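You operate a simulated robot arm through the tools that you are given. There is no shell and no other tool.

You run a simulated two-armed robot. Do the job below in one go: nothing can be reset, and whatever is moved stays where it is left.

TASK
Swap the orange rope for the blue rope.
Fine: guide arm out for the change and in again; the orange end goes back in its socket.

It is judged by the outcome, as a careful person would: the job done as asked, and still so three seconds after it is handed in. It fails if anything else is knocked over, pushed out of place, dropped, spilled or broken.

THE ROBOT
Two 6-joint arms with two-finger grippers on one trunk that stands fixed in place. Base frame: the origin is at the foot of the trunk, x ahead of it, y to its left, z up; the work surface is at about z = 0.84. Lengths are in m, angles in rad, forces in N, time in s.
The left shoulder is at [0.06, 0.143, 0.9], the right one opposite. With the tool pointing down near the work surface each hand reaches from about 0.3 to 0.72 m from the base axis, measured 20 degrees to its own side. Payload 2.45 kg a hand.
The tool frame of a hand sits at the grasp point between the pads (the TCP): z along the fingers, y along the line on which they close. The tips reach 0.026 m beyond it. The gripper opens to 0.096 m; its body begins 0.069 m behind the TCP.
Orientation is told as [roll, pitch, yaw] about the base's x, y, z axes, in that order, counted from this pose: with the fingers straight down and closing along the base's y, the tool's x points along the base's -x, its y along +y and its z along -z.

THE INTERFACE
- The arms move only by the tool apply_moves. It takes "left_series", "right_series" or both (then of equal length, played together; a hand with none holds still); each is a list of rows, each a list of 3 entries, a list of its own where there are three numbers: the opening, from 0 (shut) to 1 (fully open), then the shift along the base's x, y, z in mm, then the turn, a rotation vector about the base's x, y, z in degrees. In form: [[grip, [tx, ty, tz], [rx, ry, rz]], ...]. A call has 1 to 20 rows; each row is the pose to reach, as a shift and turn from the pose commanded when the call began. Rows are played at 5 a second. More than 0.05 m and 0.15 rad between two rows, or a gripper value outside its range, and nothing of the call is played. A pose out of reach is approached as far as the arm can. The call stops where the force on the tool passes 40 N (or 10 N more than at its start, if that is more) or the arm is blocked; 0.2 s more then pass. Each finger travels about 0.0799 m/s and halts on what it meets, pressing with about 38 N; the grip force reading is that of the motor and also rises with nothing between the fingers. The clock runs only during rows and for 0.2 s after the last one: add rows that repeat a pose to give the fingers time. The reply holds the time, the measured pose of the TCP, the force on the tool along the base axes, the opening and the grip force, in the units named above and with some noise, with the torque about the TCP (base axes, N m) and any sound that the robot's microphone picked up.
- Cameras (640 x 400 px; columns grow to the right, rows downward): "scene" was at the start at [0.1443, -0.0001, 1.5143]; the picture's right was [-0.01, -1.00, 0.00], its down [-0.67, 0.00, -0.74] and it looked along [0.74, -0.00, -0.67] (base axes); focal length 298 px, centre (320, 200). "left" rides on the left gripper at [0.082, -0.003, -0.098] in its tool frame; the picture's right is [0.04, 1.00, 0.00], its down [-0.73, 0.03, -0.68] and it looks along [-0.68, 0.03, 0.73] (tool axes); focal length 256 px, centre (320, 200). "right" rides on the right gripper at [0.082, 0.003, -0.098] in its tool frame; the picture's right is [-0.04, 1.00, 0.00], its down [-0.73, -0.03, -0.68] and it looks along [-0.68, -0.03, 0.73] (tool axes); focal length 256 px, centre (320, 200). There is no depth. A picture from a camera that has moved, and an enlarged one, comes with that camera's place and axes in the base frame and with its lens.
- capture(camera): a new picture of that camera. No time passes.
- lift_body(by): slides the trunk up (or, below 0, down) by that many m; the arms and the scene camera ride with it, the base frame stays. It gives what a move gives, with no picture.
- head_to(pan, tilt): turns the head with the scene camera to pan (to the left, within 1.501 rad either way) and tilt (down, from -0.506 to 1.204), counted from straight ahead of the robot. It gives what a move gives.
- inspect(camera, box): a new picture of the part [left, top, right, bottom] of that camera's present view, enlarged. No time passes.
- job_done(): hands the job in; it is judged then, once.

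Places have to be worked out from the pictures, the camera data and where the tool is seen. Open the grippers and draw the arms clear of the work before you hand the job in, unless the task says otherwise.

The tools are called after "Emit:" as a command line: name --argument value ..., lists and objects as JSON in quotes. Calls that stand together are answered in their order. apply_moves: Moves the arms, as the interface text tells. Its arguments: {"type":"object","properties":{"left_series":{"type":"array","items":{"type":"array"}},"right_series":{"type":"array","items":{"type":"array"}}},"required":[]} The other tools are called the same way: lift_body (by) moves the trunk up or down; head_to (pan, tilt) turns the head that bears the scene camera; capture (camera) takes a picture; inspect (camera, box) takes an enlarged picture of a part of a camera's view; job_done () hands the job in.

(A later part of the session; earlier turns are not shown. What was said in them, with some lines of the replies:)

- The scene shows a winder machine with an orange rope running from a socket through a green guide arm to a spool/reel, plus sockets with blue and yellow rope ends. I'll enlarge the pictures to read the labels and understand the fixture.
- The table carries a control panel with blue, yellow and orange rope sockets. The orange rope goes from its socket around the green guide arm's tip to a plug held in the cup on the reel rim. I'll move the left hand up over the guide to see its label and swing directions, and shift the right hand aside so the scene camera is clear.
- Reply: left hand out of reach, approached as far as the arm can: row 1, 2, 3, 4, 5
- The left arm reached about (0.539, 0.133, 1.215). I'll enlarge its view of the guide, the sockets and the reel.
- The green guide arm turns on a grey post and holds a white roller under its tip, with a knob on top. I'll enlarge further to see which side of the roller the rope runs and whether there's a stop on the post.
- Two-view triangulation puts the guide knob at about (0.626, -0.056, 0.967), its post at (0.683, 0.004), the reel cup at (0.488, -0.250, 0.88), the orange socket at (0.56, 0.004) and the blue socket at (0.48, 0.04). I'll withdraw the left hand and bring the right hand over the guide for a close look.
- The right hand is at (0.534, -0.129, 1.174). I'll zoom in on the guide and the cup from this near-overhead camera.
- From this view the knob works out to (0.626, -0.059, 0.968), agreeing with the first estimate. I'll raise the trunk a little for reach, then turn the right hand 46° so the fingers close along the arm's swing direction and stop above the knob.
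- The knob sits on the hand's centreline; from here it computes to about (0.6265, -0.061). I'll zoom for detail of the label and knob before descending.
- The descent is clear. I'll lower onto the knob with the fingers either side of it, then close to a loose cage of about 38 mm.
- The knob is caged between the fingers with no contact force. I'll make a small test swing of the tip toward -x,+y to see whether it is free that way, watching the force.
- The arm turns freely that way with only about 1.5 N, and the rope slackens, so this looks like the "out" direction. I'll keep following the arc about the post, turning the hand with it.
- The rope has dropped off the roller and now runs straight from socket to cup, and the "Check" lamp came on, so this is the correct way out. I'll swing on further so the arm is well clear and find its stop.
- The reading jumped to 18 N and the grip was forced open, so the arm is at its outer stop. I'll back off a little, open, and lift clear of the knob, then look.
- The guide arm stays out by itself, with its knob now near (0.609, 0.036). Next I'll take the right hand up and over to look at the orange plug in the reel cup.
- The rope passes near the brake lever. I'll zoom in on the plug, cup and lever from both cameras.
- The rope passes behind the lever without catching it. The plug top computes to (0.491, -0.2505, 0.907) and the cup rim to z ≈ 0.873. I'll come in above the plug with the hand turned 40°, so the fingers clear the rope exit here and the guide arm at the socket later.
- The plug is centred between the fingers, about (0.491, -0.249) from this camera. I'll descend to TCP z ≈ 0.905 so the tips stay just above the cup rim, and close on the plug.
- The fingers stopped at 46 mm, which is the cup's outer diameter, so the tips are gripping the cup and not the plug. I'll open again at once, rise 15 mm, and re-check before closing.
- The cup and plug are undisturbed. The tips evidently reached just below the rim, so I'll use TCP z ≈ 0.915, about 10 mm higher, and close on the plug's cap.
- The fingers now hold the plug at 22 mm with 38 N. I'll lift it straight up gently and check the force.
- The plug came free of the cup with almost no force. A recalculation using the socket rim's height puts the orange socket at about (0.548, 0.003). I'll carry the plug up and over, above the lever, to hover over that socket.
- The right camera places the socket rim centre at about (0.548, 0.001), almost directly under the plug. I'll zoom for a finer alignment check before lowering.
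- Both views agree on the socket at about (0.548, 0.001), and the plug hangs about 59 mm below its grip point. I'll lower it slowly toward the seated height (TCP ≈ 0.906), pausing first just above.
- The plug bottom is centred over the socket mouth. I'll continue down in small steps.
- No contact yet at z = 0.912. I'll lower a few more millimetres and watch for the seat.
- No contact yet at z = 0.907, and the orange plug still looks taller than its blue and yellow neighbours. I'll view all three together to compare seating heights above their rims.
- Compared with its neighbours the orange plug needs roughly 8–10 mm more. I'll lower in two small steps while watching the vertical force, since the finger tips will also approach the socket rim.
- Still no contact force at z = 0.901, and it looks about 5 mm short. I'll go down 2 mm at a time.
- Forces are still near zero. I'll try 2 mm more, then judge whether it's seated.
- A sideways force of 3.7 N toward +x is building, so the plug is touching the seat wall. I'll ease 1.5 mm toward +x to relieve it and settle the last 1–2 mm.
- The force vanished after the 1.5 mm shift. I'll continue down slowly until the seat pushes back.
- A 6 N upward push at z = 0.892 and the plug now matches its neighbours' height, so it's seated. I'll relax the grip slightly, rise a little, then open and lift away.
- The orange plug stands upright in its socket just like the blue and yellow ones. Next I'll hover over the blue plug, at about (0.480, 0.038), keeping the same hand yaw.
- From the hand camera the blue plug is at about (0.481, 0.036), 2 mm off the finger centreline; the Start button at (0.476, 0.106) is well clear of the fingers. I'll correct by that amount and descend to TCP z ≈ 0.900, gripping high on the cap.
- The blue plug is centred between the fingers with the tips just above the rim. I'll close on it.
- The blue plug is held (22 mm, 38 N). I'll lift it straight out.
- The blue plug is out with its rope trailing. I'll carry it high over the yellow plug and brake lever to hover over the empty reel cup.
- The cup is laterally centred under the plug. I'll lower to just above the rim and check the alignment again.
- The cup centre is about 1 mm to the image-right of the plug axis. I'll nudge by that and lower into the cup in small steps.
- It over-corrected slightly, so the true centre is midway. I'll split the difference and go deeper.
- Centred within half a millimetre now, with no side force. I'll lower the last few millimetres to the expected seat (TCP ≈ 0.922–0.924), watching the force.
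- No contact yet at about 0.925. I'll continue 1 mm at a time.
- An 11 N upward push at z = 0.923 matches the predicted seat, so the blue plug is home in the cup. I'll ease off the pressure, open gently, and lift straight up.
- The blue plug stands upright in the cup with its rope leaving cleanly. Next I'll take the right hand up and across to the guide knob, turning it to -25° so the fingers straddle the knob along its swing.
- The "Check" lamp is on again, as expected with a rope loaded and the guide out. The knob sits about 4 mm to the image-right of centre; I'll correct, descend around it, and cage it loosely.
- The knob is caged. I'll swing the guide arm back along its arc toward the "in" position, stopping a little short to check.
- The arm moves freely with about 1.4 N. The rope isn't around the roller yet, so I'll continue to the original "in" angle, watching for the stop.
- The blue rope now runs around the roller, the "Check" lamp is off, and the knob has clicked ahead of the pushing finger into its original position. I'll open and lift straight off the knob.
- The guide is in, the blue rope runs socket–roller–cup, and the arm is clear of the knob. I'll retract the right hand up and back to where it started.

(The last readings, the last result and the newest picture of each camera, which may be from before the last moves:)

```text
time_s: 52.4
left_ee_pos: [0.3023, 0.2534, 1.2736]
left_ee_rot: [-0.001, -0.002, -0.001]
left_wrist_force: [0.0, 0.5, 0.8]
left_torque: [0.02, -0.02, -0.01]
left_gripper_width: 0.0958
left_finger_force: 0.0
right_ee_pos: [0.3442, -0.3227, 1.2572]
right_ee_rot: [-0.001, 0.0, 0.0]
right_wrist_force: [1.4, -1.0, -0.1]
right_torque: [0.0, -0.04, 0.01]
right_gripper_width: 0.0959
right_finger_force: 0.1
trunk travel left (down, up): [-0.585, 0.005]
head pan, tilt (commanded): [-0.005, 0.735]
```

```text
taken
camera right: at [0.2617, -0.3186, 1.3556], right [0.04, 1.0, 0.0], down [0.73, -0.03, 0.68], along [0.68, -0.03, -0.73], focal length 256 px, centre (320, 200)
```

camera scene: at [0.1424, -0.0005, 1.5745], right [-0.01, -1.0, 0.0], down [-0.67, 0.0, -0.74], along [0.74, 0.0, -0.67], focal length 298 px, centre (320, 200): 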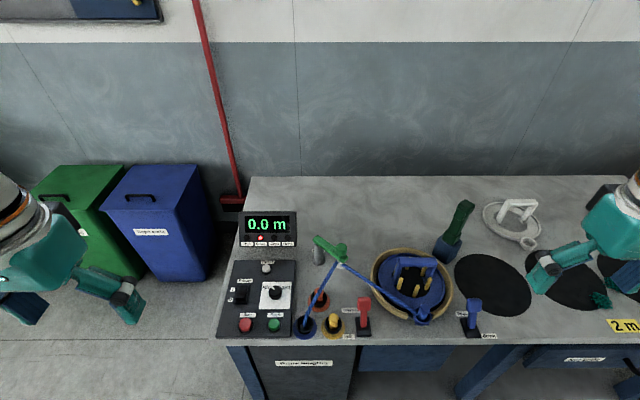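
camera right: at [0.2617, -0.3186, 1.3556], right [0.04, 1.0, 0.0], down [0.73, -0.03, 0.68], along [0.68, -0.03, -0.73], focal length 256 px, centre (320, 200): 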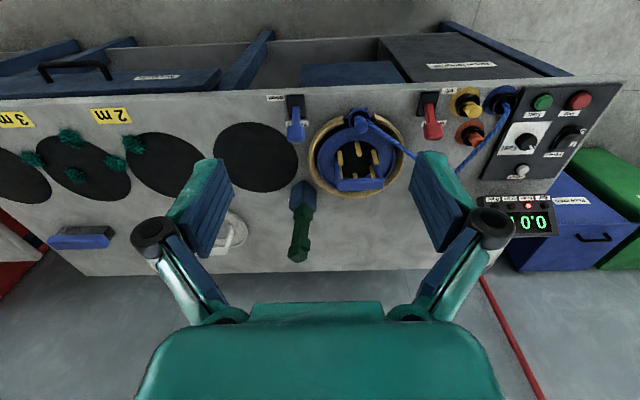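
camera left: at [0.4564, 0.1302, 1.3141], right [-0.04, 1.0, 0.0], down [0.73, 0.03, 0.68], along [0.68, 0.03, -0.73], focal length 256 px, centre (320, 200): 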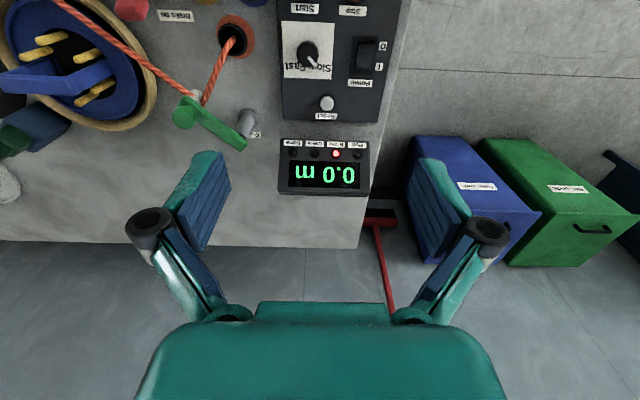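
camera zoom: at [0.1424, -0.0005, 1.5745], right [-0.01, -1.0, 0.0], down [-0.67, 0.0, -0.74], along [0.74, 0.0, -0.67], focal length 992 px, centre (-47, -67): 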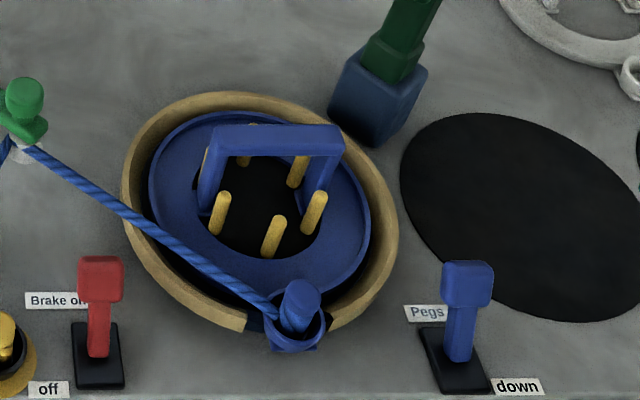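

Everything looks in place: guide in, brake and pegs levers unchanged, "Check" off. I'll take a last close look at both plugs to confirm they're fully seated.

Emit:
inspect --camera "scene" --box '[285, 275, 355, 345]'

Emit:
inspect --camera "scene" --box '[395, 285, 450, 330]'

Emit:
inspect --camera "right" --box '[320, 80, 540, 200]'

Emit:
inspect --camera "scene" --box '[300, 225, 370, 280]'

```text
5.71 times, centred on (320, 310) of scene
camera zoom: at [0.1424, -0.0005, 1.5745], right [-0.01, -1.0, 0.0], down [-0.67, 0.0, -0.74], along [0.74, 0.0, -0.67], focal length 1700 px, centre (320, -429)
```

zoom: 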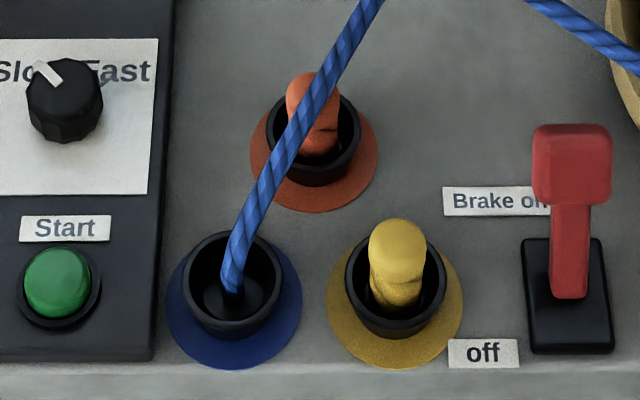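

```text
8.89 times, centred on (422, 308) of scene
camera zoom: at [0.1424, -0.0005, 1.5745], right [-0.01, -1.0, 0.0], down [-0.67, 0.0, -0.74], along [0.74, 0.0, -0.67], focal length 2644 px, centre (-591, -756)
```

zoom: 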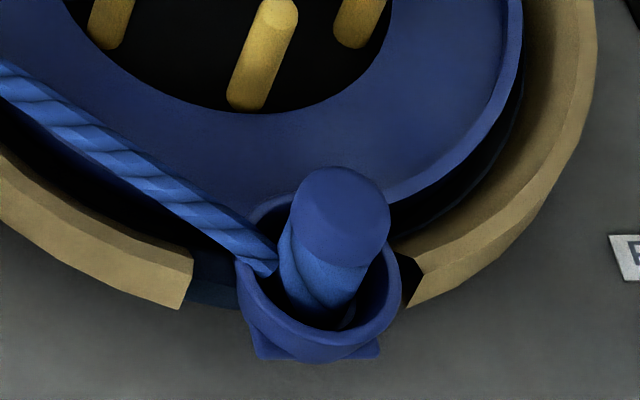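

```text
2.91 times, centred on (430, 140) of right
camera zoom: at [0.2617, -0.3186, 1.3556], right [0.04, 1.0, 0.0], down [0.73, -0.03, 0.68], along [0.68, -0.03, -0.73], focal length 745 px, centre (0, 374)
```

zoom: 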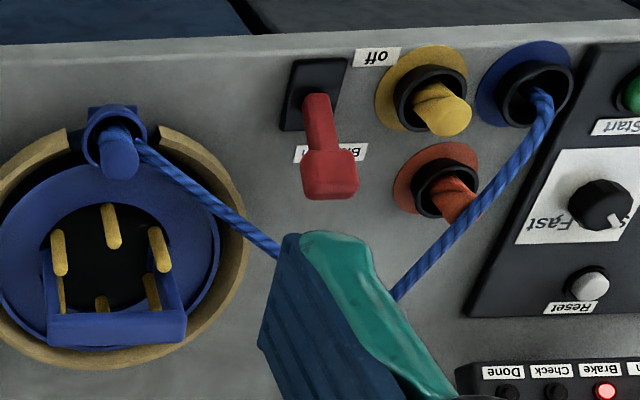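

```text
7.27 times, centred on (335, 252) of scene
camera zoom: at [0.1424, -0.0005, 1.5745], right [-0.01, -1.0, 0.0], down [-0.67, 0.0, -0.74], along [0.74, 0.0, -0.67], focal length 2164 px, centre (211, -182)
```

zoom: 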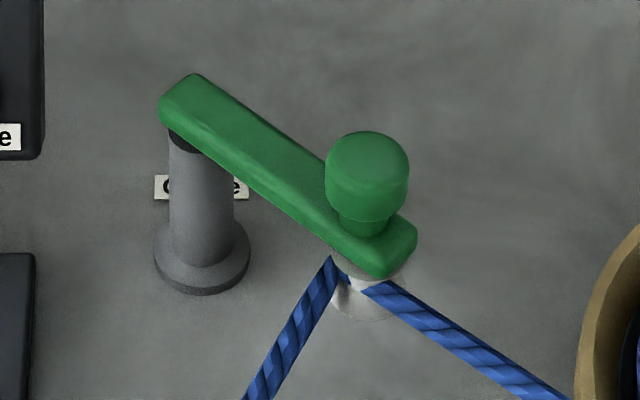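

Both plugs are fully seated (orange level with its yellow neighbour, blue standing in the cup as the orange did), the guide is in at its original angle with the blue rope around the roller, and both arms are open and clear. I'm handing the job in.

Emit:
job_done

```text
The job is handed in.
```

The orange rope has been swapped for the blue one, and the job is handed in.

- **Guide arm:** it was swung out for the change and is back in at its original position. The blue rope runs around its roller.
- **Orange end:** it is back in the orange socket, seated level with its yellow neighbour.
- **Blue end:** it is seated upright in the reel cup.

On my first try at the orange end, the fingers closed briefly on the reel cup itself. I opened them straight away, and neither the cup nor the plug had moved.

The brake is still on, the pegs are still up, and the "Check" lamp is off. It had lit only while a rope was in the cup with the guide out. I saw nothing else moved or knocked over, and both arms are open and clear of the work. The trunk was left about 6 cm higher than at the start.
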